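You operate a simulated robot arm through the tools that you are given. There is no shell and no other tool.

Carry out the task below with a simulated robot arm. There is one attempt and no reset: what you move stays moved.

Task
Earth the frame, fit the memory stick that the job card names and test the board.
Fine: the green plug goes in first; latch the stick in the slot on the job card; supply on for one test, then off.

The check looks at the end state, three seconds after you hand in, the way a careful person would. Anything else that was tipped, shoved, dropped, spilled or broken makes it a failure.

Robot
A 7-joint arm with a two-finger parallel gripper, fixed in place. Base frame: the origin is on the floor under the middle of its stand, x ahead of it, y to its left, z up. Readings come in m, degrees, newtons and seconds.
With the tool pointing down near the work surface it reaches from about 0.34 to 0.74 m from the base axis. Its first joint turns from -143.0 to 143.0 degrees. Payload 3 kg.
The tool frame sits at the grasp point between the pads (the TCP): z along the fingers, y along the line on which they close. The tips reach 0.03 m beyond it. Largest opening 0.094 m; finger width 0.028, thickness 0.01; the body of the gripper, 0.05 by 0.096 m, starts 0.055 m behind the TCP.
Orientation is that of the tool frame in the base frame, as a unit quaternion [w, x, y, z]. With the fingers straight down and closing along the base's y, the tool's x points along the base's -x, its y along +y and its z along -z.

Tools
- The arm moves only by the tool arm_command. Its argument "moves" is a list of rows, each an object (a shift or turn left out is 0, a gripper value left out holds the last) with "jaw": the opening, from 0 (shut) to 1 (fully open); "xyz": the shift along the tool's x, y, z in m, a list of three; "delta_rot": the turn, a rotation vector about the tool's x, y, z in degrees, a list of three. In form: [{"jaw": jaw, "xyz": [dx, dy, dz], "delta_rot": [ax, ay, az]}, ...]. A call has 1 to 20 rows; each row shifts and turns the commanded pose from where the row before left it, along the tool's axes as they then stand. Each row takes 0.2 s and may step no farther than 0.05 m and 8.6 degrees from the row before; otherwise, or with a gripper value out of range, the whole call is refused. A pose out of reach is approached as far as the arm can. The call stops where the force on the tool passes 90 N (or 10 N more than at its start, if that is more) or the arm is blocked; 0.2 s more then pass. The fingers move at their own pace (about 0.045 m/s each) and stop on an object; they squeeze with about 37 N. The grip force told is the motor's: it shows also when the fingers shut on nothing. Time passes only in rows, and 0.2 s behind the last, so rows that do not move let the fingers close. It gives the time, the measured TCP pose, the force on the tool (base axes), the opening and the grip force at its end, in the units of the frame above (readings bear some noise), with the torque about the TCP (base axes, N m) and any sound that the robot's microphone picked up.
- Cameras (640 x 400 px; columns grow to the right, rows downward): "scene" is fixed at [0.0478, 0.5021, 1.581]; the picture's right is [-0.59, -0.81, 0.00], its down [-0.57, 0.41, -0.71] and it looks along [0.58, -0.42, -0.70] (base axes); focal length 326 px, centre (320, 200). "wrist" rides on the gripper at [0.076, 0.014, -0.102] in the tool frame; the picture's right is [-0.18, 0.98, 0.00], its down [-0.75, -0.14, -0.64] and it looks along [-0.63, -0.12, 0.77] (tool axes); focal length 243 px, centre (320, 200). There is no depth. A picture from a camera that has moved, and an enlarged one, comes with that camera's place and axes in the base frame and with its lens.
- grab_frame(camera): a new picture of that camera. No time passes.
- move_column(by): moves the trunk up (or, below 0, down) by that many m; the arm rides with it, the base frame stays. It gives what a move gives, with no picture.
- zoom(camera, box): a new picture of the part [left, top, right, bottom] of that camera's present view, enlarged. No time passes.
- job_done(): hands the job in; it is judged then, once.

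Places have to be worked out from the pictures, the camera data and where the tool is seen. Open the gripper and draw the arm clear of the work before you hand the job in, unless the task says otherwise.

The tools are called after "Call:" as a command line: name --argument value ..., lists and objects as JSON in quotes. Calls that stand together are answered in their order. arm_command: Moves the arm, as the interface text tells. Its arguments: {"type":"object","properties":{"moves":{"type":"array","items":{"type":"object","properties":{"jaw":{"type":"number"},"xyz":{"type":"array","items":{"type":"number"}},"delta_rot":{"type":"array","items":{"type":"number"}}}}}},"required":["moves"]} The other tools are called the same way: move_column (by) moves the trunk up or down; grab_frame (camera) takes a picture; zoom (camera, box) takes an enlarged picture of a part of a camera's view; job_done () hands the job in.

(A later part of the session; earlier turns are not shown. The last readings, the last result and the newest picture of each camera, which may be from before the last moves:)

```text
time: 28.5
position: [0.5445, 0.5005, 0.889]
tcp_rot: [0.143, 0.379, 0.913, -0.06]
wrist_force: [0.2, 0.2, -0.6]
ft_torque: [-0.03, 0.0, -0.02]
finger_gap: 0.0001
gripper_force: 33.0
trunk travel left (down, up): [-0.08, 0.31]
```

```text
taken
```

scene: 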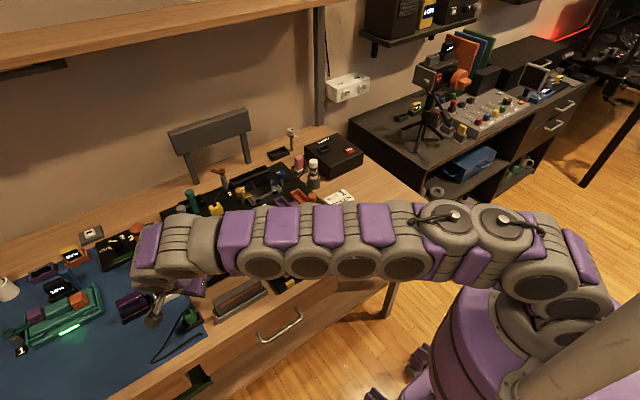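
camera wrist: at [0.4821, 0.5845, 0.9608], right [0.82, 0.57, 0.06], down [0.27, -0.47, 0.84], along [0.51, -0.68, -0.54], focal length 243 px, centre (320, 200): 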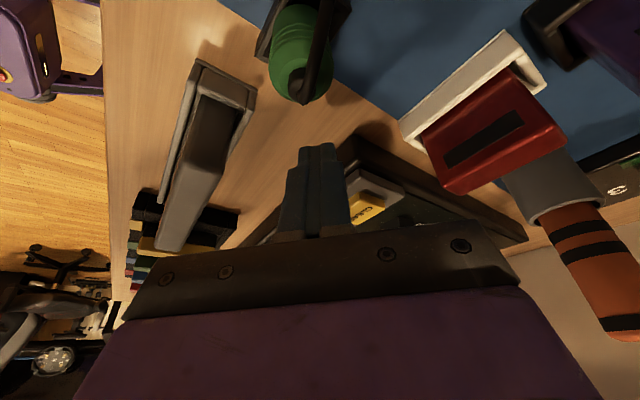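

The column is down 12 cm and the TCP is at z 0.889. I zoom on the plug from this closer viewpoint to fix its height against the holder.

Call:
zoom --camera "wrist" --box '[240, 0, 368, 120]'

Call:
zoom --camera "scene" --box '[158, 290, 222, 330]'

```text
3.33 times, centred on (304, 60) of wrist
camera zoom: at [0.4821, 0.5845, 0.9608], right [0.82, 0.57, 0.06], down [0.27, -0.47, 0.84], along [0.51, -0.68, -0.54], focal length 809 px, centre (373, 667)
```

zoom: 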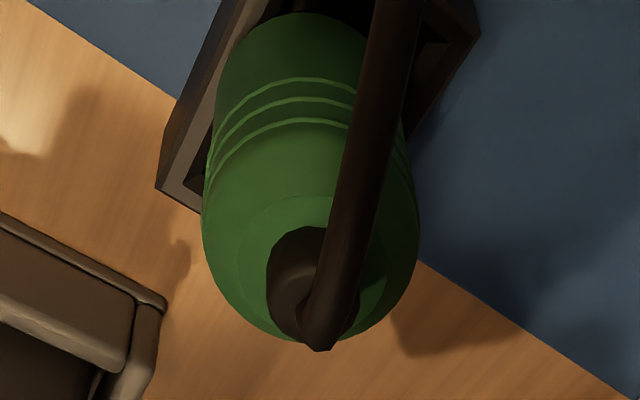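

```text
10.00 times, centred on (190, 310) of scene
camera zoom: at [0.0478, 0.5021, 1.581], right [-0.59, -0.81, 0.0], down [-0.57, 0.41, -0.71], along [0.58, -0.42, -0.7], focal length 3263 px, centre (1620, -900)
```

zoom: 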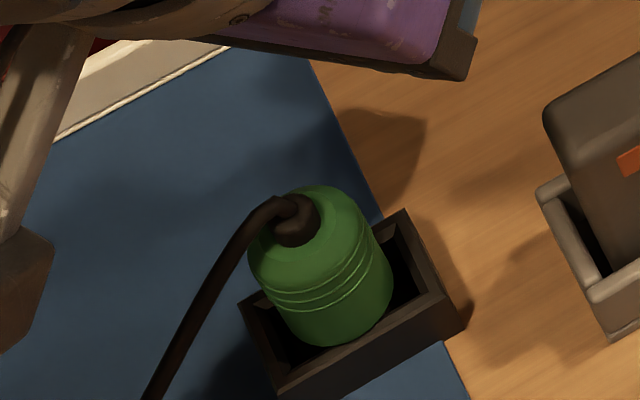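

Close-range estimates agree: plug axis at (0.5095, 0.5395), body ~24 mm diameter, holder top z≈0.836, nub z≈0.876. I open halfway, rise, set yaw −38°/tilt 22° and go to a pre-grasp point above the plug.

Call:
arm_command --moves '[{"jaw": 0.5, "xyz": [-0.0092, 0, -0.0285]}, {"xyz": [-0.0092, 0, -0.0285]}, {"delta_rot": [-2.15, 0, -6.66]}, {"delta_rot": [0, -4, 0]}, {"xyz": [0.028, 0.0046, -0.0065]}, {"xyz": [0.028, 0.0046, -0.0065]}, {}]'

Call:
grab_frame --camera "wrist"

Call:
zoom --camera "scene" --box '[140, 270, 236, 330]'

```text
time: 30.1
position: [0.5048, 0.5436, 0.9384]
tcp_rot: [0.18, 0.321, 0.928, -0.063]
wrist_force: [-0.3, 0.3, 1.6]
ft_torque: [0.01, -0.04, -0.03]
finger_gap: 0.0471
gripper_force: 0.0
trunk travel left (down, up): [-0.08, 0.31]
```

```text
taken
camera wrist: at [0.4288, 0.621, 1.0049], right [0.74, 0.67, 0.07], down [0.27, -0.39, 0.88], along [0.61, -0.63, -0.47], focal length 243 px, centre (320, 200)
```

wrist: 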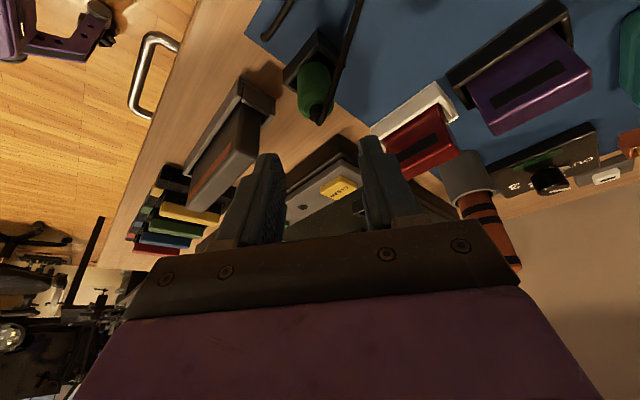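

```text
6.67 times, centred on (188, 300) of scene
camera zoom: at [0.0478, 0.5021, 1.581], right [-0.59, -0.81, 0.0], down [-0.57, 0.41, -0.71], along [0.58, -0.42, -0.7], focal length 2175 px, centre (1200, -467)
```

zoom: 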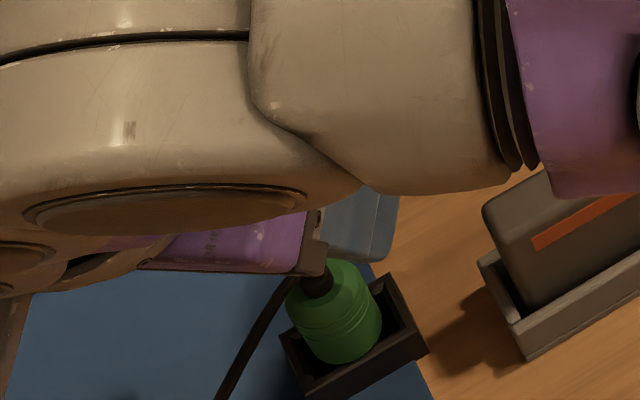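

The plug shows just where predicted between the fingers. I zoom to check the centring before descending.

Call:
zoom --camera "wrist" --box '[250, 50, 394, 140]'

```text
4.44 times, centred on (322, 95) of wrist
camera zoom: at [0.4288, 0.621, 1.0049], right [0.74, 0.67, 0.07], down [0.27, -0.39, 0.88], along [0.61, -0.63, -0.47], focal length 1078 px, centre (311, 667)
```

zoom: 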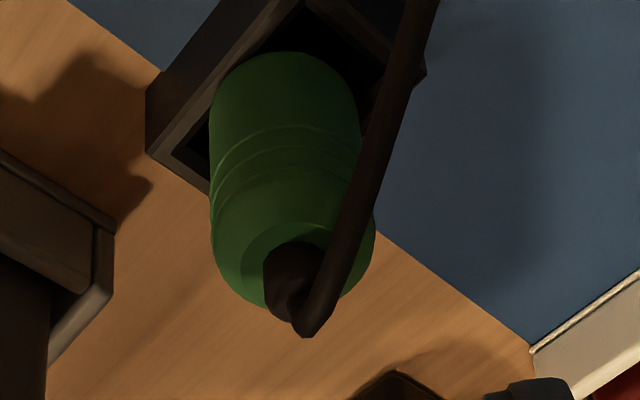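

Measured position matches (nub at px 315.7,111.9 vs predicted 314.8,113). I descend two-thirds of the way and check again.

Call:
arm_command --moves '[{"xyz": [0.0078, 0, 0.0193]}, {"xyz": [0.0078, 0, 0.0193]}, {}]'

Call:
grab_frame --camera "wrist"

```text
time: 30.9
position: [0.5065, 0.542, 0.8967]
tcp_rot: [0.18, 0.32, 0.928, -0.062]
wrist_force: [-0.7, -0.3, 0.8]
ft_torque: [-0.01, 0.0, 0.01]
finger_gap: 0.0469
gripper_force: 0.2
trunk travel left (down, up): [-0.08, 0.31]
```

```text
taken
camera wrist: at [0.4298, 0.622, 0.9623], right [0.74, 0.67, 0.07], down [0.27, -0.39, 0.88], along [0.61, -0.63, -0.47], focal length 243 px, centre (320, 200)
```

wrist: 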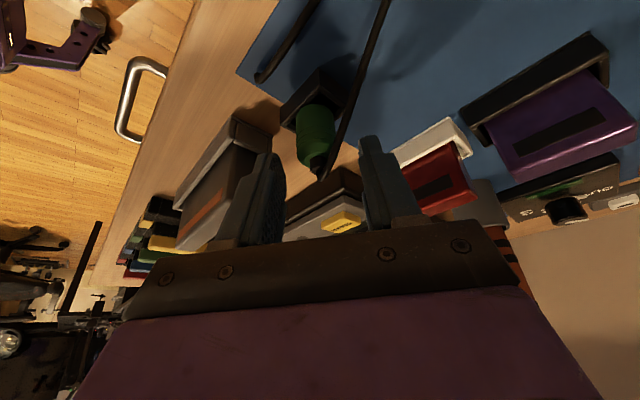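

The plug is between the fingertips. I descend the last ~2 cm.

Call:
arm_command --moves '[{"xyz": [0.0039, 0, 0.0097]}, {"xyz": [0.0039, 0, 0.0097]}, {}]'

Call:
grab_frame --camera "wrist"

Call:
zoom --camera "wrist" --box '[250, 90, 394, 180]'

Call:
zoom --camera "scene" --box '[140, 280, 236, 340]'

```text
time: 31.7
position: [0.5061, 0.5428, 0.8758]
tcp_rot: [0.181, 0.32, 0.928, -0.062]
wrist_force: [-0.2, -0.3, 0.3]
ft_torque: [0.0, 0.0, 0.02]
finger_gap: 0.0469
gripper_force: 0.0
trunk travel left (down, up): [-0.08, 0.31]
```

```text
taken
camera wrist: at [0.4308, 0.6216, 0.9411], right [0.74, 0.67, 0.07], down [0.27, -0.39, 0.88], along [0.61, -0.63, -0.47], focal length 243 px, centre (320, 200)
```

wrist: 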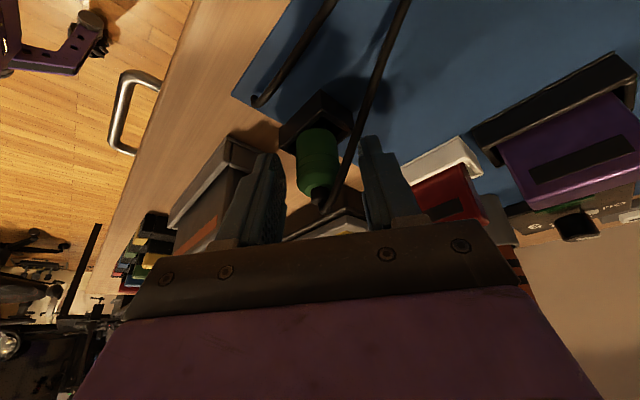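

```text
4.44 times, centred on (322, 135) of wrist
camera zoom: at [0.4308, 0.6216, 0.9411], right [0.74, 0.67, 0.07], down [0.27, -0.39, 0.88], along [0.61, -0.63, -0.47], focal length 1078 px, centre (311, 489)
```

zoom: 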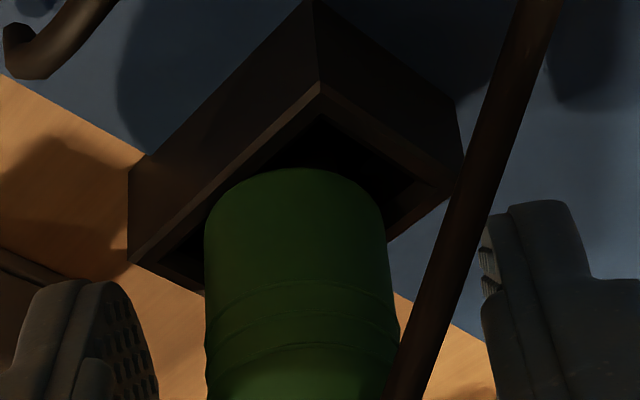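

```text
6.67 times, centred on (188, 310) of scene
camera zoom: at [0.0478, 0.5021, 1.581], right [-0.59, -0.81, 0.0], down [-0.57, 0.41, -0.71], along [0.58, -0.42, -0.7], focal length 2175 px, centre (1200, -533)
```

zoom: 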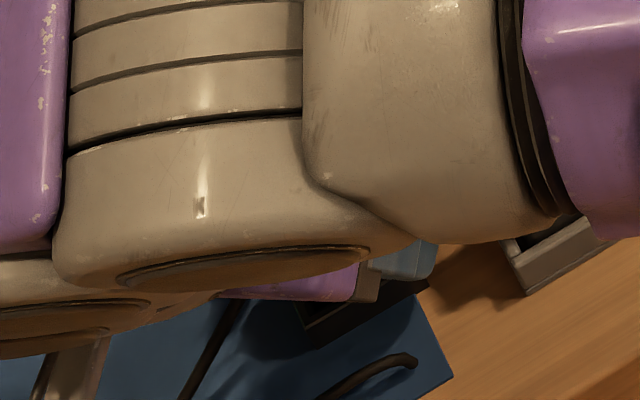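

Fingers straddle the green body and the lead lies clear in front of the right finger. I close the gripper.

Call:
arm_command --moves '[{"jaw": 0}, {}, {}, {}]'

Call:
zoom --camera "wrist" --box '[250, 90, 394, 180]'

```text
time: 32.7
position: [0.5071, 0.5433, 0.8756]
tcp_rot: [0.18, 0.32, 0.928, -0.062]
wrist_force: [-0.2, -0.4, 1.2]
ft_torque: [-0.02, 0.01, -0.01]
finger_gap: 0.023
gripper_force: 37.4
trunk travel left (down, up): [-0.08, 0.31]
```

```text
4.44 times, centred on (322, 135) of wrist
camera zoom: at [0.4307, 0.6216, 0.9412], right [0.74, 0.67, 0.07], down [0.27, -0.39, 0.88], along [0.61, -0.63, -0.47], focal length 1078 px, centre (311, 489)
```

zoom: 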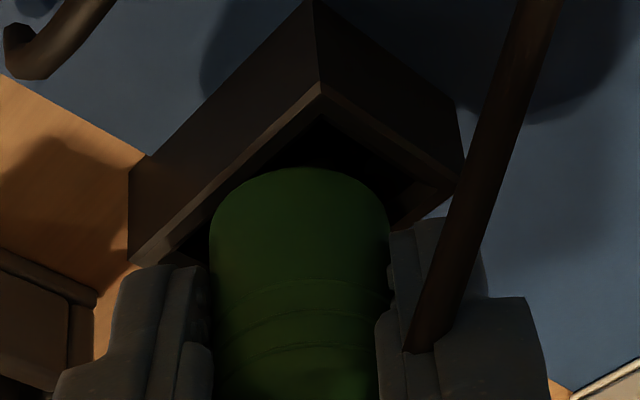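

The plug is held (gap 23 mm, 37 N). I lift it straight up 8 cm.

Call:
arm_command --moves '[{"xyz": [-0.0037, 0, -0.0093]}, {"xyz": [-0.0075, 0, -0.0185]}, {"xyz": [-0.0075, 0, -0.0185]}, {"xyz": [-0.0112, 0, -0.0278]}, {}]'

Call:
grab_frame --camera "wrist"

Call:
grab_frame --camera "scene"

```text
time: 33.9
position: [0.506, 0.5437, 0.9575]
tcp_rot: [0.18, 0.319, 0.928, -0.062]
wrist_force: [-0.1, -0.3, -0.2]
ft_torque: [0.03, 0.0, 0.02]
finger_gap: 0.023
gripper_force: 37.1
trunk travel left (down, up): [-0.08, 0.31]
```

```text
taken
camera wrist: at [0.4293, 0.6219, 1.022], right [0.74, 0.67, 0.07], down [0.27, -0.39, 0.88], along [0.61, -0.63, -0.47], focal length 243 px, centre (320, 200)
```

wrist: 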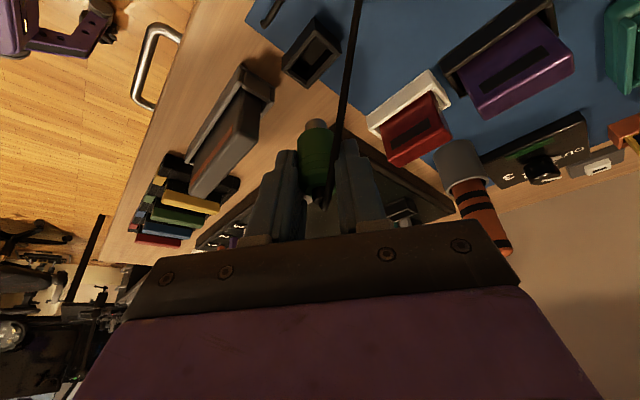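

```text
taken
```

scene: 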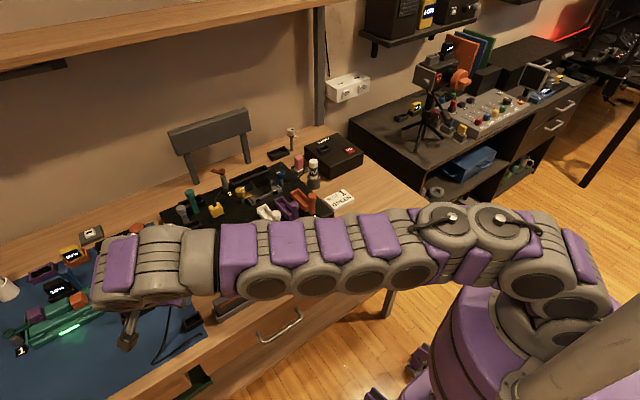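

The plug is lifted and the holder stayed in place. I zoom to see the plug's pin and its alignment in the grip.

Call:
zoom --camera "wrist" --box '[255, 90, 383, 220]'

```text
3.08 times, centred on (319, 155) of wrist
camera zoom: at [0.4293, 0.6219, 1.022], right [0.74, 0.67, 0.07], down [0.27, -0.39, 0.88], along [0.61, -0.63, -0.47], focal length 746 px, centre (323, 338)
```

zoom: 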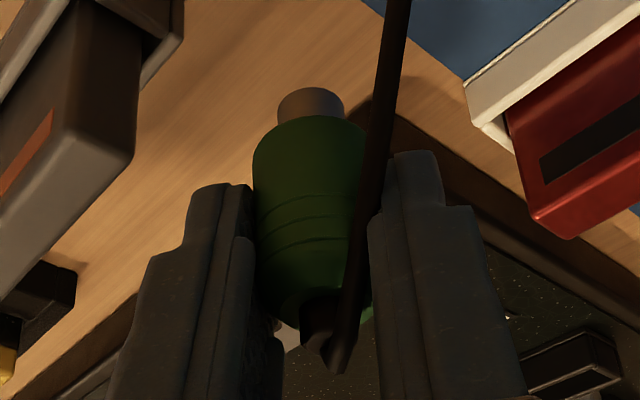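

The plug has a ~13.5 mm grey pin below the body, about 51 mm below the TCP, axis vertical. I rotate the tool by +53° about the vertical (keeping the plug upright) and rise slightly before moving to the earth socket.

Call:
arm_command --moves '[{"delta_rot": [-2.836, 0, -7.019], "xyz": [-0.003, 0, -0.0075]}, {"delta_rot": [-2.836, 0, -7.019], "xyz": [-0.003, 0, -0.0075]}, {"delta_rot": [-2.836, 0, -7.019], "xyz": [-0.003, 0, -0.0075]}, {"delta_rot": [-2.836, 0, -7.019]}, {"delta_rot": [-2.836, 0, -7.019]}, {"delta_rot": [-2.836, 0, -7.019]}, {"delta_rot": [-2.836, 0, -7.019]}, {}]'

Call:
grab_frame --camera "wrist"

Call:
grab_frame --camera "scene"

```text
time: 35.7
position: [0.5048, 0.5427, 0.9783]
tcp_rot: [0.189, -0.128, 0.973, 0.025]
wrist_force: [-0.2, -0.8, -0.9]
ft_torque: [0.01, -0.03, -0.01]
finger_gap: 0.0233
gripper_force: 37.2
trunk travel left (down, up): [-0.08, 0.31]
```

```text
taken
camera wrist: at [0.397, 0.5285, 1.0451], right [-0.09, 0.99, 0.07], down [0.48, -0.02, 0.88], along [0.87, 0.11, -0.47], focal length 243 px, centre (320, 200)
```

wrist: 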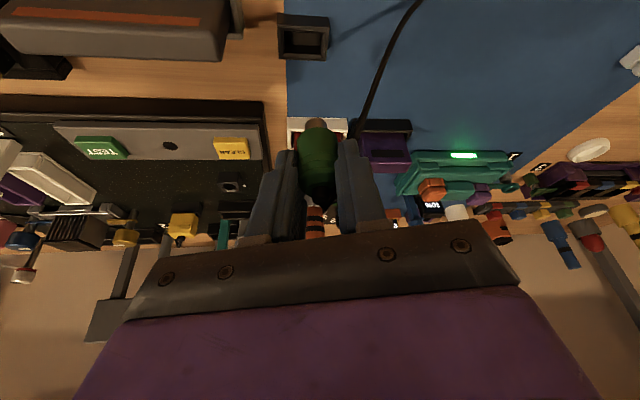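

```text
taken
```

scene: 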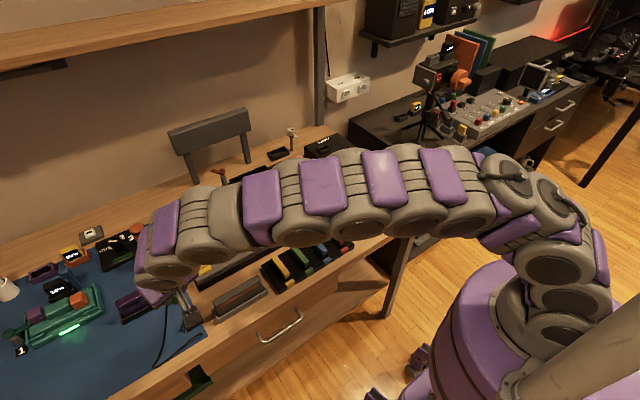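

The orientation is right and the lead trails toward the robot side. I move closer to the earth socket, staying high.

Call:
arm_command --moves '[{"xyz": [-0.0234, -0.0317, 0.0069]}, {"xyz": [-0.0234, -0.0317, 0.0069]}, {"xyz": [-0.0234, -0.0317, 0.0069]}, {}]'

Call:
grab_frame --camera "wrist"

Call:
zoom --camera "wrist" --box '[240, 100, 400, 200]'

```text
time: 36.7
position: [0.5982, 0.4726, 0.9845]
tcp_rot: [0.19, -0.129, 0.973, 0.026]
wrist_force: [0.5, -0.6, -0.3]
ft_torque: [-0.02, 0.01, -0.05]
finger_gap: 0.023
gripper_force: 37.1
trunk travel left (down, up): [-0.08, 0.31]
```

```text
taken
camera wrist: at [0.4901, 0.4574, 1.0509], right [-0.09, 0.99, 0.07], down [0.48, -0.02, 0.88], along [0.87, 0.11, -0.47], focal length 243 px, centre (320, 200)
```

wrist: 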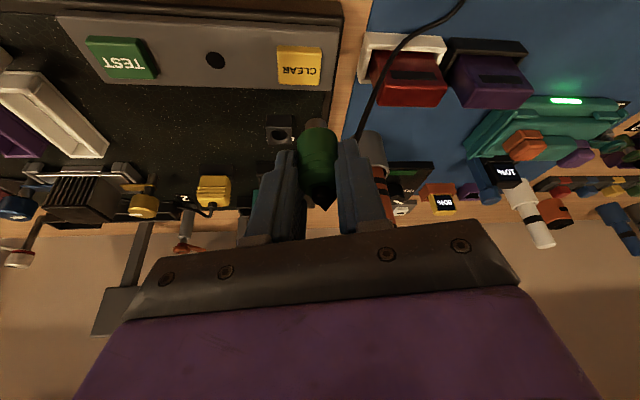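

```text
4.00 times, centred on (320, 150) of wrist
camera zoom: at [0.4901, 0.4574, 1.0509], right [-0.09, 0.99, 0.07], down [0.48, -0.02, 0.88], along [0.87, 0.11, -0.47], focal length 970 px, centre (320, 400)
```

zoom: 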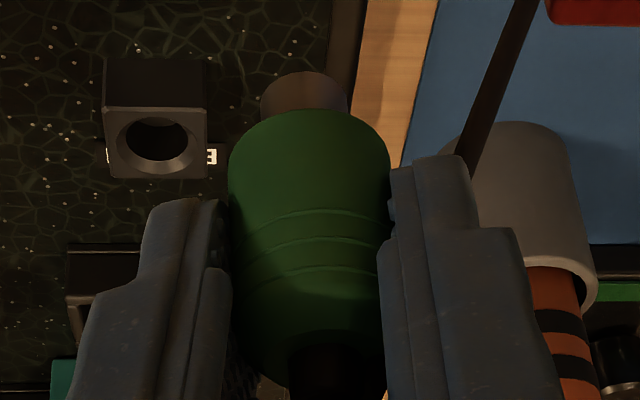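

Three independent rays agree on the earth hole at (0.688, 0.445, 0.864), and the pin tip sits 49 mm below the TCP. I move to hover with the pin ~4 cm above the hole.

Call:
arm_command --moves '[{"xyz": [-0.0189, -0.0166, 0.02]}, {"xyz": [-0.0189, -0.0166, 0.02]}, {"xyz": [-0.0189, -0.0166, 0.02]}, {}]'

Call:
grab_frame --camera "wrist"

Call:
zoom --camera "wrist" --box '[256, 70, 384, 150]'

Call:
zoom --camera "scene" --box '[160, 205, 256, 265]'

```text
time: 37.7
position: [0.6852, 0.4421, 0.9524]
tcp_rot: [0.189, -0.128, 0.973, 0.025]
wrist_force: [0.4, -0.5, -0.9]
ft_torque: [-0.02, -0.03, 0.0]
finger_gap: 0.0234
gripper_force: 37.0
trunk travel left (down, up): [-0.08, 0.31]
```

```text
taken
camera wrist: at [0.5769, 0.4286, 1.0187], right [-0.09, 0.99, 0.07], down [0.48, -0.02, 0.88], along [0.87, 0.11, -0.47], focal length 243 px, centre (320, 200)
```

wrist: 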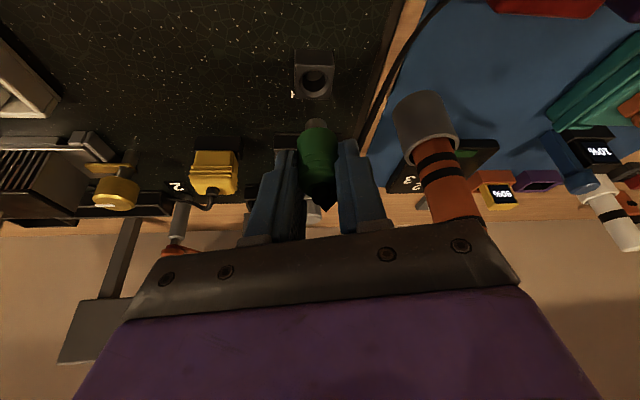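

```text
5.00 times, centred on (320, 110) of wrist
camera zoom: at [0.5769, 0.4286, 1.0187], right [-0.09, 0.99, 0.07], down [0.48, -0.02, 0.88], along [0.87, 0.11, -0.47], focal length 1213 px, centre (320, 650)
```

zoom: 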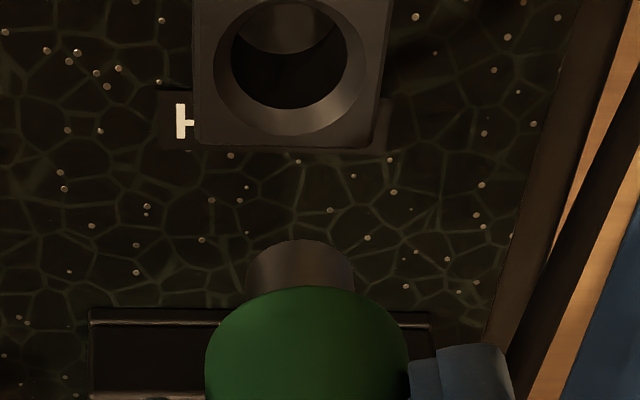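

```text
6.67 times, centred on (208, 235) of scene
camera zoom: at [0.0478, 0.5021, 1.581], right [-0.59, -0.81, 0.0], down [-0.57, 0.41, -0.71], along [0.58, -0.42, -0.7], focal length 2175 px, centre (1067, -33)
```

zoom: 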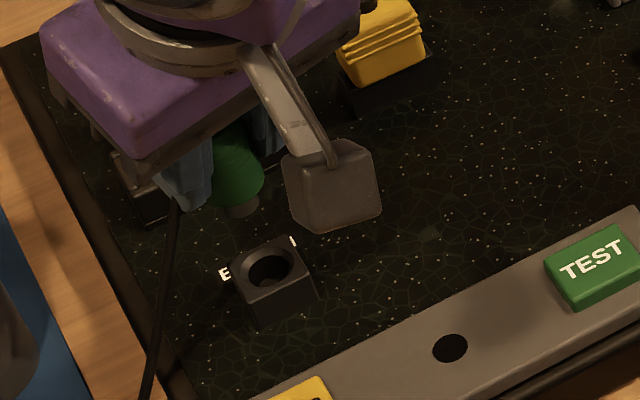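

From directly above, the hole is at (0.687, 0.445) and the pin axis is about 3 mm too far out. I correct and lower to ~5 mm above the socket, then check.

Call:
arm_command --moves '[{"xyz": [0.0075, 0.0005, 0.01475]}, {"xyz": [0.0075, 0.0005, 0.01475]}, {}]'

Call:
zoom --camera "wrist" --box '[256, 70, 384, 150]'

Call:
zoom --camera "scene" --box '[176, 215, 240, 255]'

```text
time: 38.5
position: [0.6823, 0.4426, 0.9191]
tcp_rot: [0.19, -0.128, 0.973, 0.025]
wrist_force: [0.3, 0.5, -0.1]
ft_torque: [0.04, 0.01, 0.0]
finger_gap: 0.0232
gripper_force: 37.1
trunk travel left (down, up): [-0.08, 0.31]
```

```text
5.00 times, centred on (320, 110) of wrist
camera zoom: at [0.574, 0.4277, 0.9857], right [-0.09, 0.99, 0.07], down [0.48, -0.02, 0.88], along [0.87, 0.11, -0.48], focal length 1213 px, centre (320, 650)
```

zoom: 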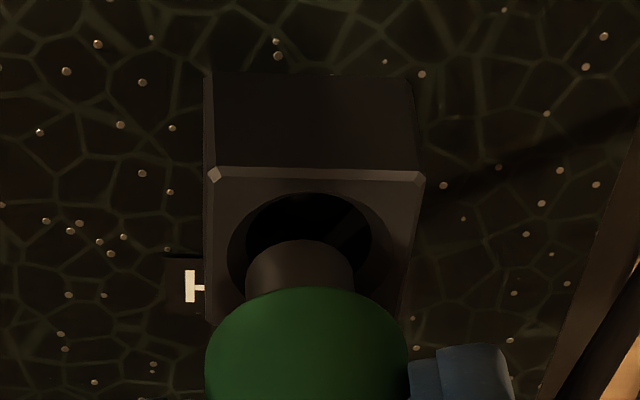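

```text
10.00 times, centred on (208, 235) of scene
camera zoom: at [0.0478, 0.5021, 1.581], right [-0.59, -0.81, 0.0], down [-0.57, 0.41, -0.71], along [0.58, -0.42, -0.7], focal length 3263 px, centre (1440, -150)
```

zoom: 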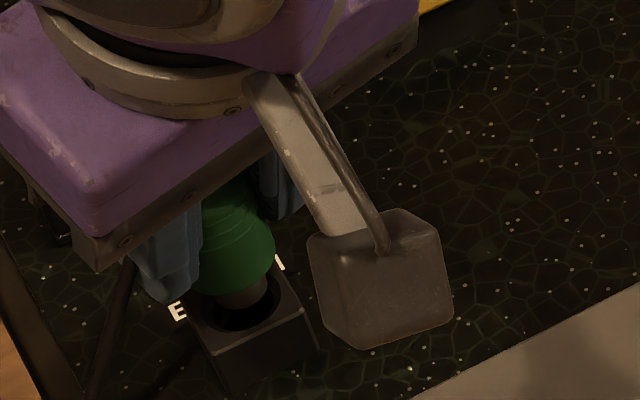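

The pin is nearly over the hole; the block's centre indicates I should shift about +1 mm x and +1.4 mm y. I apply that, lower 4 mm and look again.

Call:
arm_command --moves '[{"xyz": [0.0003, 0.0011, 0.0042]}, {}]'

Call:
zoom --camera "wrist" --box '[280, 90, 360, 140]'

Call:
zoom --camera "scene" --box '[184, 225, 232, 255]'

```text
time: 39.1
position: [0.6832, 0.4433, 0.915]
tcp_rot: [0.189, -0.128, 0.973, 0.026]
wrist_force: [-0.2, 0.3, 0.5]
ft_torque: [-0.02, 0.04, -0.01]
finger_gap: 0.0234
gripper_force: 36.6
trunk travel left (down, up): [-0.08, 0.31]
```

```text
8.00 times, centred on (320, 115) of wrist
camera zoom: at [0.5751, 0.4285, 0.9815], right [-0.09, 0.99, 0.07], down [0.48, -0.02, 0.88], along [0.87, 0.11, -0.47], focal length 1941 px, centre (320, 880)
```

zoom: 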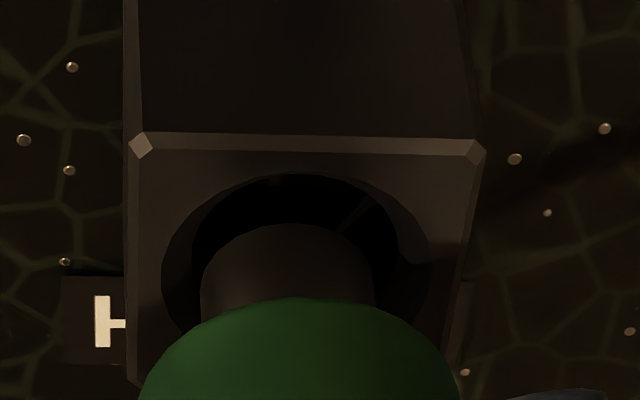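

```text
13.33 times, centred on (208, 240) of scene
camera zoom: at [0.0478, 0.5021, 1.581], right [-0.59, -0.81, 0.0], down [-0.57, 0.41, -0.71], along [0.58, -0.42, -0.7], focal length 4351 px, centre (1813, -333)
```

zoom: 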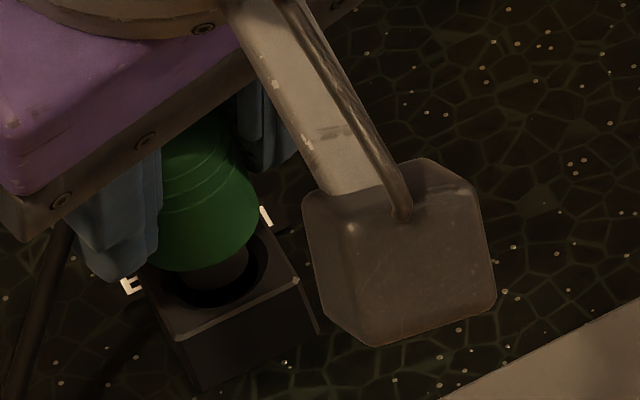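

The pin is within about 1 mm of the hole centre (chamfer is wider). I nudge 0.9 mm left and lower in 3 mm steps, watching force.

Call:
arm_command --moves '[{"xyz": [0.0014, 0.001, 0.0027]}, {"xyz": [0.0011, 0, 0.0028]}, {}]'

Call:
zoom --camera "wrist" --box '[280, 90, 360, 140]'

```text
time: 39.9
position: [0.6824, 0.4432, 0.9093]
tcp_rot: [0.188, -0.128, 0.974, 0.026]
wrist_force: [-0.3, -1.0, -0.8]
ft_torque: [0.05, -0.11, 0.01]
finger_gap: 0.0232
gripper_force: 36.4
trunk travel left (down, up): [-0.08, 0.31]
```

```text
8.00 times, centred on (320, 115) of wrist
camera zoom: at [0.573, 0.4284, 0.9757], right [-0.09, 0.99, 0.07], down [0.48, -0.02, 0.88], along [0.87, 0.11, -0.48], focal length 1941 px, centre (320, 880)
```

zoom: 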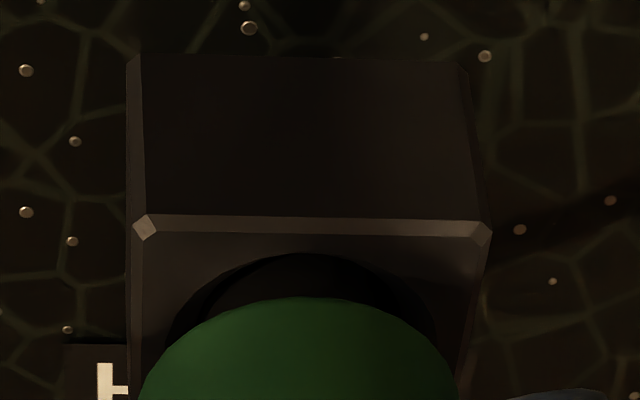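

The pin has entered the hole with only slight contact torque. I continue down in small steps.

Call:
arm_command --moves '[{"xyz": [0.0011, 0, 0.0028]}, {}]'

Call:
arm_command --moves '[{"xyz": [0.0011, 0, 0.0028]}, {}]'

Call:
zoom --camera "wrist" --box '[280, 100, 360, 150]'

```text
time: 40.5
position: [0.683, 0.4434, 0.9054]
tcp_rot: [0.187, -0.128, 0.974, 0.024]
wrist_force: [-6.2, -2.2, -4.3]
ft_torque: [-0.1, 0.31, -0.02]
finger_gap: 0.0234
gripper_force: 37.4
trunk travel left (down, up): [-0.08, 0.31]
```

```text
time: 41.1
position: [0.6825, 0.4441, 0.9057]
tcp_rot: [0.189, -0.128, 0.973, 0.026]
wrist_force: [-12.9, -1.4, 7.9]
ft_torque: [-0.03, 0.44, -0.02]
finger_gap: 0.023
gripper_force: 37.0
trunk travel left (down, up): [-0.08, 0.31]
```

```text
8.00 times, centred on (320, 125) of wrist
camera zoom: at [0.5742, 0.4296, 0.9706], right [-0.09, 0.99, 0.07], down [0.48, -0.02, 0.88], along [0.87, 0.11, -0.47], focal length 1941 px, centre (320, 800)
```

zoom: 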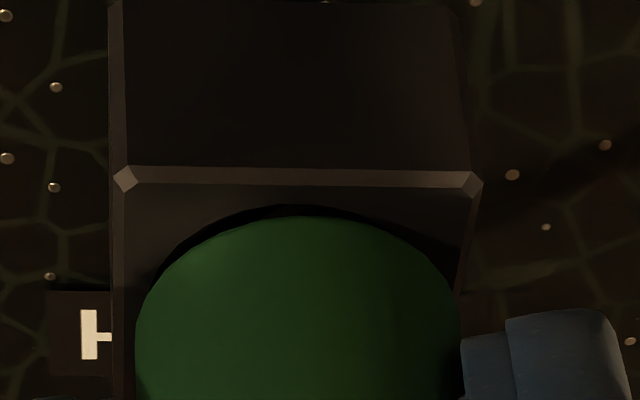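

Force reads −13 N in x and +8 N up: the pin bears on the far side of the chamfer. I shift 2 mm toward the robot to centre it.

Call:
arm_command --moves '[{"xyz": [0.0018, 0.0005, -0.0007]}, {}]'

Call:
zoom --camera "wrist" --box '[280, 100, 360, 150]'

```text
time: 41.7
position: [0.6828, 0.4437, 0.9051]
tcp_rot: [0.191, -0.127, 0.973, 0.026]
wrist_force: [-0.6, 1.6, 15.5]
ft_torque: [0.1, -0.05, -0.01]
finger_gap: 0.0233
gripper_force: 37.2
trunk travel left (down, up): [-0.08, 0.31]
```

```text
8.00 times, centred on (320, 125) of wrist
camera zoom: at [0.574, 0.4297, 0.9703], right [-0.09, 0.99, 0.07], down [0.48, -0.02, 0.88], along [0.88, 0.11, -0.47], focal length 1941 px, centre (320, 800)
```

zoom: 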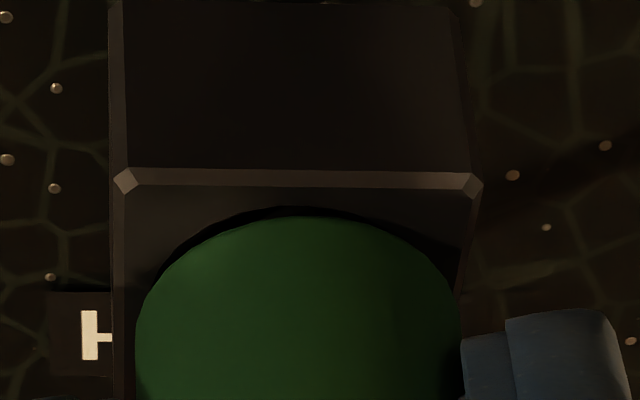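

Lateral force is gone and there is 15 N of axial resistance; the body is only ~2 mm above the socket top. I press down further in small steps and listen for a click.

Call:
arm_command --moves '[{"xyz": [0.0006, 0, 0.0014]}, {}]'

Call:
arm_command --moves '[{"xyz": [0.0006, 0, 0.0014]}, {}]'

Call:
zoom --camera "wrist" --box '[280, 100, 360, 150]'

```text
time: 42.3
position: [0.6826, 0.4438, 0.9041]
tcp_rot: [0.192, -0.128, 0.972, 0.027]
wrist_force: [4.6, 4.0, 28.5]
ft_torque: [0.16, -0.24, -0.02]
finger_gap: 0.0233
gripper_force: 36.6
trunk travel left (down, up): [-0.08, 0.31]
```

```text
time: 42.9
position: [0.6822, 0.4431, 0.905]
tcp_rot: [0.193, -0.127, 0.973, 0.027]
wrist_force: [16.1, 9.3, 42.8]
ft_torque: [0.28, -0.72, -0.03]
finger_gap: 0.0232
gripper_force: 37.0
trunk travel left (down, up): [-0.08, 0.31]
```

```text
8.00 times, centred on (320, 125) of wrist
camera zoom: at [0.5731, 0.4292, 0.9695], right [-0.09, 0.99, 0.07], down [0.47, -0.02, 0.88], along [0.88, 0.11, -0.47], focal length 1941 px, centre (320, 800)
```

zoom: 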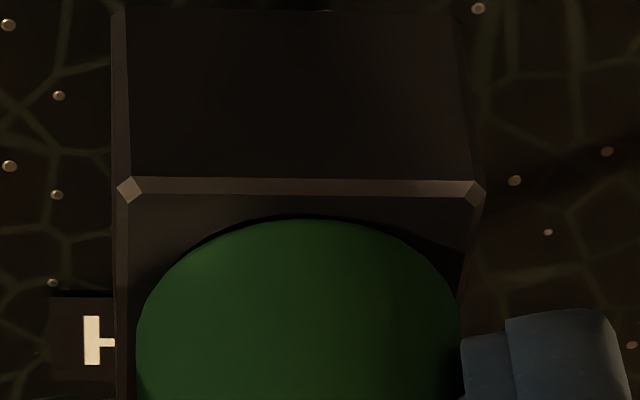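

Force rises without further motion, which suggests it is seated or nearly so. I check the side view in the scene camera.

Call:
zoom --camera "scene" --box '[184, 225, 232, 255]'

```text
13.33 times, centred on (208, 240) of scene
camera zoom: at [0.0478, 0.5021, 1.581], right [-0.59, -0.81, 0.0], down [-0.57, 0.41, -0.71], along [0.58, -0.42, -0.7], focal length 4351 px, centre (1813, -333)
```

zoom: 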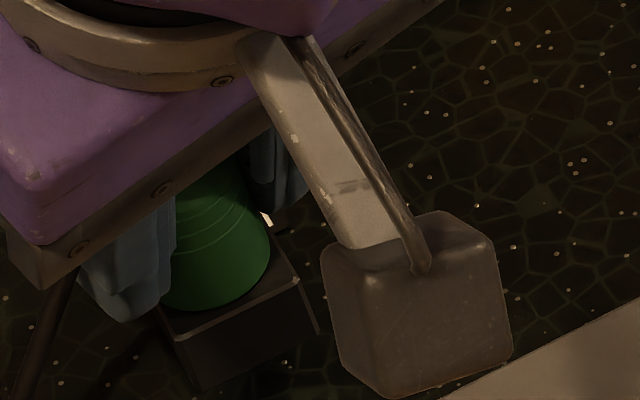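

The scene view shows the body ~1–2 mm above the block at most. I relieve the side force (+16 N x, +9 N y) by shifting back slightly, to see whether the plug drops further.

Call:
arm_command --moves '[{"xyz": [-0.0014, 0.0008, 0.0]}, {}]'

Call:
zoom --camera "wrist" --box '[280, 100, 360, 150]'

```text
time: 43.5
position: [0.6822, 0.4432, 0.9038]
tcp_rot: [0.193, -0.127, 0.973, 0.026]
wrist_force: [18.6, 4.8, 49.3]
ft_torque: [0.21, -0.76, -0.02]
finger_gap: 0.023
gripper_force: 36.8
trunk travel left (down, up): [-0.08, 0.31]
```

```text
8.00 times, centred on (320, 125) of wrist
camera zoom: at [0.5728, 0.4293, 0.9696], right [-0.09, 0.99, 0.07], down [0.47, -0.02, 0.88], along [0.88, 0.11, -0.47], focal length 1941 px, centre (320, 800)
```

zoom: 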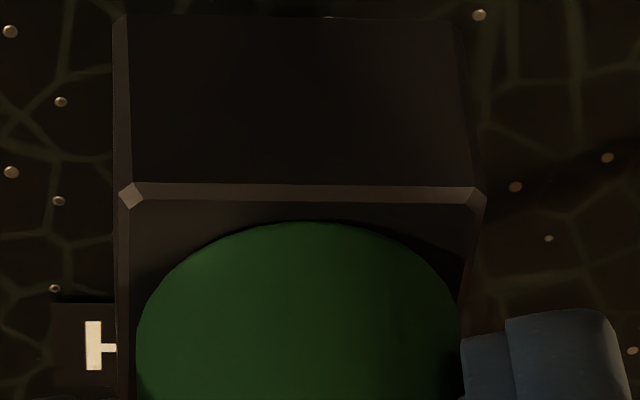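

The plug moved ~0.8 mm deeper relative to the block while force rose to 49 N; it's close to or at its seat. One more gentle step down.

Call:
arm_command --moves '[{"xyz": [-0.0003, 0, 0.0014]}, {}]'

Call:
zoom --camera "wrist" --box '[280, 100, 360, 150]'

```text
time: 44.1
position: [0.6806, 0.4448, 0.9038]
tcp_rot: [0.191, -0.129, 0.973, 0.027]
wrist_force: [16.2, 4.4, 51.6]
ft_torque: [0.13, -0.65, -0.03]
finger_gap: 0.0232
gripper_force: 36.7
trunk travel left (down, up): [-0.08, 0.31]
```

```text
8.00 times, centred on (320, 125) of wrist
camera zoom: at [0.5725, 0.429, 0.9694], right [-0.09, 0.99, 0.07], down [0.48, -0.02, 0.88], along [0.88, 0.11, -0.47], focal length 1941 px, centre (320, 800)
```

zoom: 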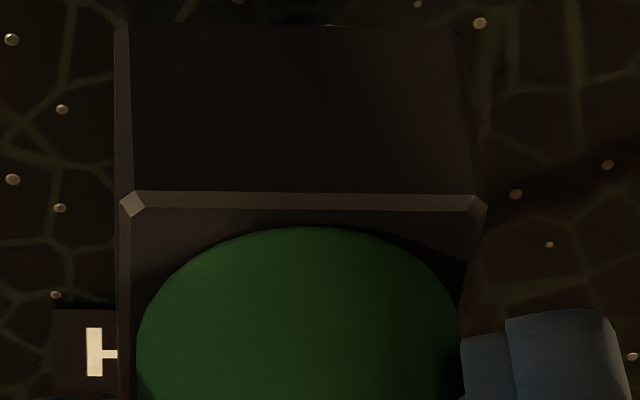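

Now the fingers begin to slip on the plug, so it is against a stop. I unload, open the fingers, and back straight up to inspect.

Call:
arm_command --moves '[{"xyz": [-0.0013, 0, -0.0032]}, {}]'

Call:
arm_command --moves '[{"jaw": 0.5}, {}, {}]'

Call:
zoom --camera "wrist" --box '[256, 90, 384, 170]'

```text
time: 44.7
position: [0.6824, 0.4445, 0.904]
tcp_rot: [0.189, -0.128, 0.973, 0.026]
wrist_force: [9.0, -0.2, 34.1]
ft_torque: [0.04, -0.43, -0.01]
finger_gap: 0.023
gripper_force: 36.8
trunk travel left (down, up): [-0.08, 0.31]
```

```text
time: 45.5
position: [0.6826, 0.4454, 0.9]
tcp_rot: [0.187, -0.128, 0.974, 0.024]
wrist_force: [-0.1, -0.7, -1.1]
ft_torque: [0.03, 0.03, 0.01]
finger_gap: 0.0472
gripper_force: 0.0
trunk travel left (down, up): [-0.08, 0.31]
```

```text
5.00 times, centred on (320, 130) of wrist
camera zoom: at [0.5741, 0.4309, 0.9667], right [-0.09, 0.99, 0.07], down [0.48, -0.02, 0.88], along [0.87, 0.11, -0.48], focal length 1213 px, centre (320, 550)
```

zoom: 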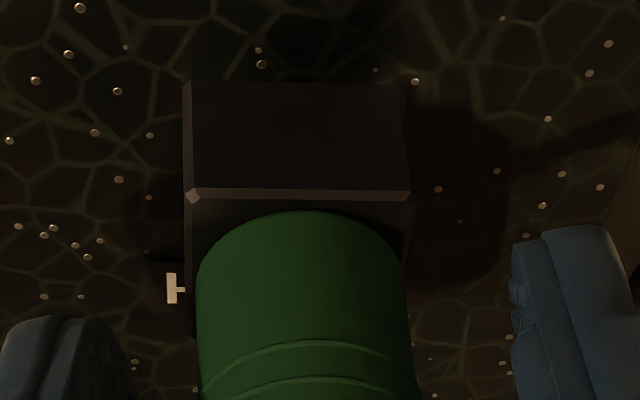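

The plug stands upright in the earth socket after release. I rise straight up 12 cm, clear of it, and inspect with both cameras.

Call:
arm_command --moves '[{"xyz": [-0.0125, 0, -0.0309]}, {"xyz": [-0.0125, 0, -0.0309]}, {"xyz": [-0.0125, 0, -0.0309]}, {"xyz": [-0.0075, 0, -0.0185]}, {}]'

Call:
grab_frame --camera "wrist"

Call:
zoom --camera "wrist" --box '[256, 0, 384, 80]'

Call:
grab_frame --camera "scene"

```text
time: 46.7
position: [0.6838, 0.4444, 1.0215]
tcp_rot: [0.188, -0.127, 0.974, 0.025]
wrist_force: [0.3, -0.4, -0.4]
ft_torque: [0.0, 0.04, 0.0]
finger_gap: 0.0471
gripper_force: 0.0
trunk travel left (down, up): [-0.08, 0.31]
```

```text
taken
camera wrist: at [0.5751, 0.4298, 1.0883], right [-0.09, 0.99, 0.07], down [0.48, -0.02, 0.88], along [0.87, 0.11, -0.48], focal length 243 px, centre (320, 200)
```

wrist: 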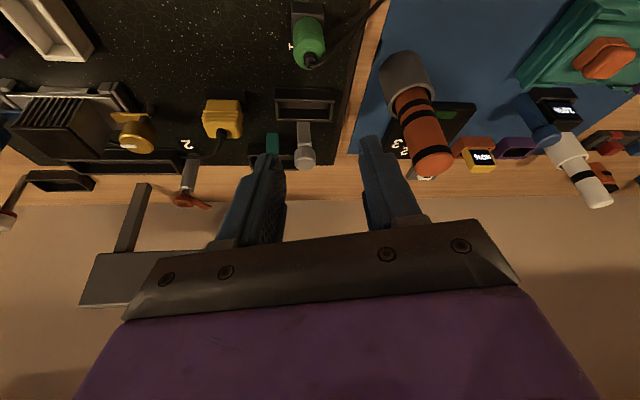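

```text
5.00 times, centred on (320, 40) of wrist
camera zoom: at [0.5751, 0.4298, 1.0883], right [-0.09, 0.99, 0.07], down [0.48, -0.02, 0.88], along [0.87, 0.11, -0.48], focal length 1213 px, centre (320, 1000)
```

zoom: 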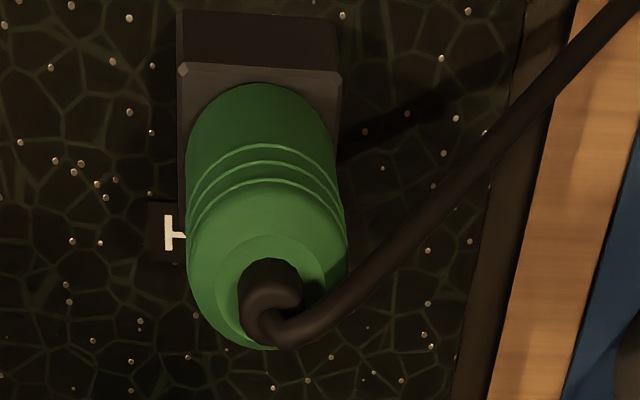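

```text
taken
```

scene: 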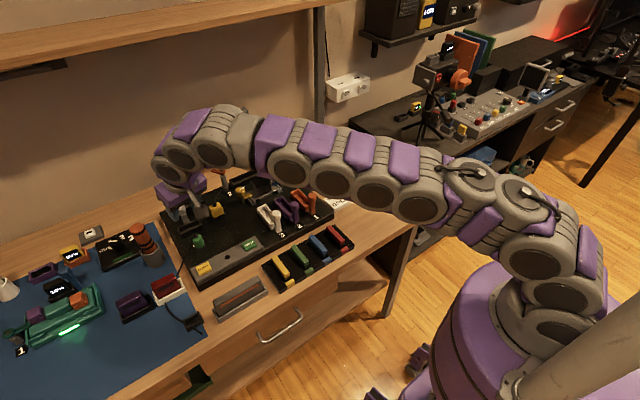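

The plug sits upright in the socket with its lead trailing back to the mat. I zoom with the scene camera for the seating gap.

Call:
zoom --camera "scene" --box '[176, 225, 224, 255]'

Call:
zoom --camera "scene" --box '[150, 220, 246, 340]'

```text
13.33 times, centred on (200, 240) of scene
camera zoom: at [0.0478, 0.5021, 1.581], right [-0.59, -0.81, 0.0], down [-0.57, 0.41, -0.71], along [0.58, -0.42, -0.7], focal length 4351 px, centre (1920, -333)
```

zoom: 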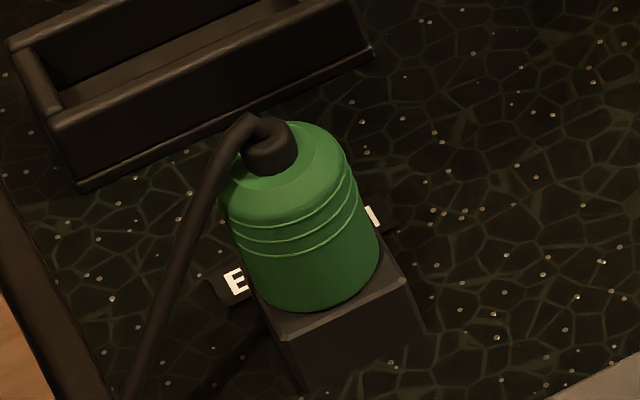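

```text
3.33 times, centred on (198, 280) of scene
camera zoom: at [0.0478, 0.5021, 1.581], right [-0.59, -0.81, 0.0], down [-0.57, 0.41, -0.71], along [0.58, -0.42, -0.7], focal length 1088 px, centre (727, -67)
```

zoom: 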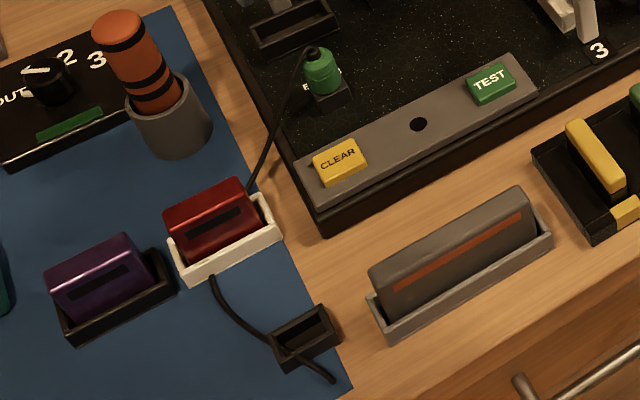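

The green plug is fully seated on the earth socket. Now the memory stick: I move back inward, straighten the tool to point straight down, and look at the stick tray.

Call:
arm_command --moves '[{"xyz": [0.0318, -0.0196, -0.0182]}, {"xyz": [0.0318, -0.0196, -0.0182]}, {"xyz": [0.0318, -0.0196, -0.0182]}, {"xyz": [0.0318, -0.0196, -0.0182]}, {"xyz": [0.0318, -0.0196, -0.0182]}, {"xyz": [0.0318, -0.0196, -0.0182]}, {"delta_rot": [0, 7.33, 0]}, {"delta_rot": [0, 7.33, 0]}, {"delta_rot": [0, 7.34, 0]}, {"delta_rot": [0, 0, 7.5]}, {"delta_rot": [0, 0, 7.5]}, {}]'

Call:
grab_frame --camera "wrist"

Call:
grab_frame --camera "scene"

```text
time: 49.3
position: [0.5027, 0.2747, 1.052]
tcp_rot: [-0.001, 0.0, 1.0, 0.001]
wrist_force: [-0.4, 0.2, 0.1]
ft_torque: [0.01, 0.02, 0.01]
finger_gap: 0.0469
gripper_force: 0.0
trunk travel left (down, up): [-0.08, 0.31]
```

```text
taken
camera wrist: at [0.4277, 0.2894, 1.1546], right [0.19, 0.98, 0.0], down [0.75, -0.14, 0.64], along [0.63, -0.12, -0.77], focal length 243 px, centre (320, 200)
```

wrist: 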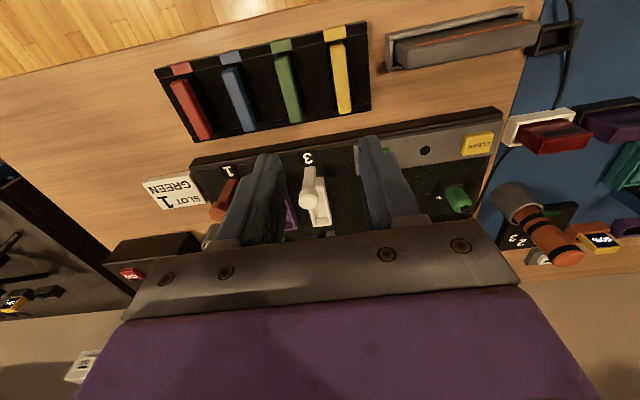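

```text
taken
```

scene: 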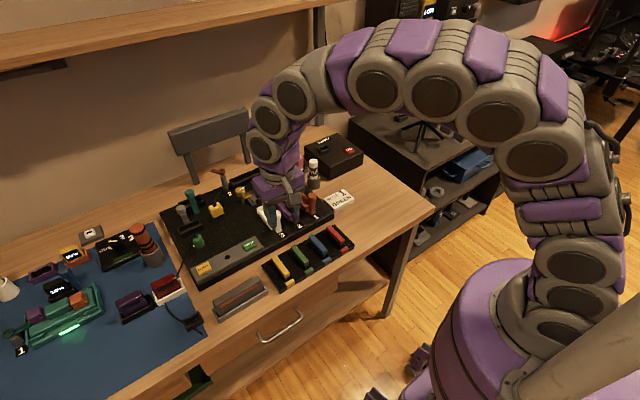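

I zoom both cameras on the stick tray.

Call:
zoom --camera "wrist" --box '[240, 30, 352, 100]'

Call:
zoom --camera "scene" --box '[262, 225, 358, 285]'

```text
5.71 times, centred on (296, 65) of wrist
camera zoom: at [0.4277, 0.2894, 1.1546], right [0.19, 0.98, 0.0], down [0.75, -0.14, 0.64], along [0.63, -0.12, -0.77], focal length 1386 px, centre (457, 971)
```

zoom: 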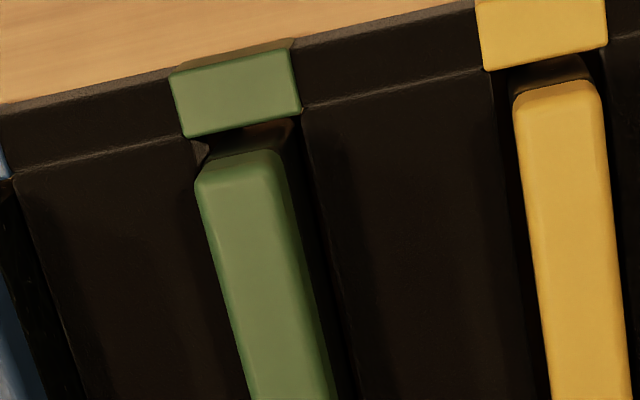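

```text
6.67 times, centred on (310, 255) of scene
camera zoom: at [0.0478, 0.5021, 1.581], right [-0.59, -0.81, 0.0], down [-0.57, 0.41, -0.71], along [0.58, -0.42, -0.7], focal length 2175 px, centre (387, -167)
```

zoom: 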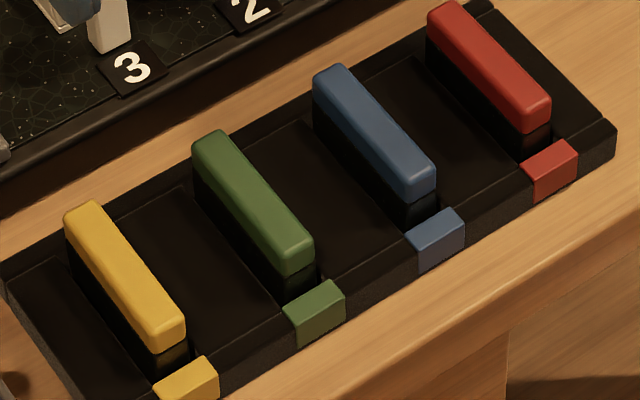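

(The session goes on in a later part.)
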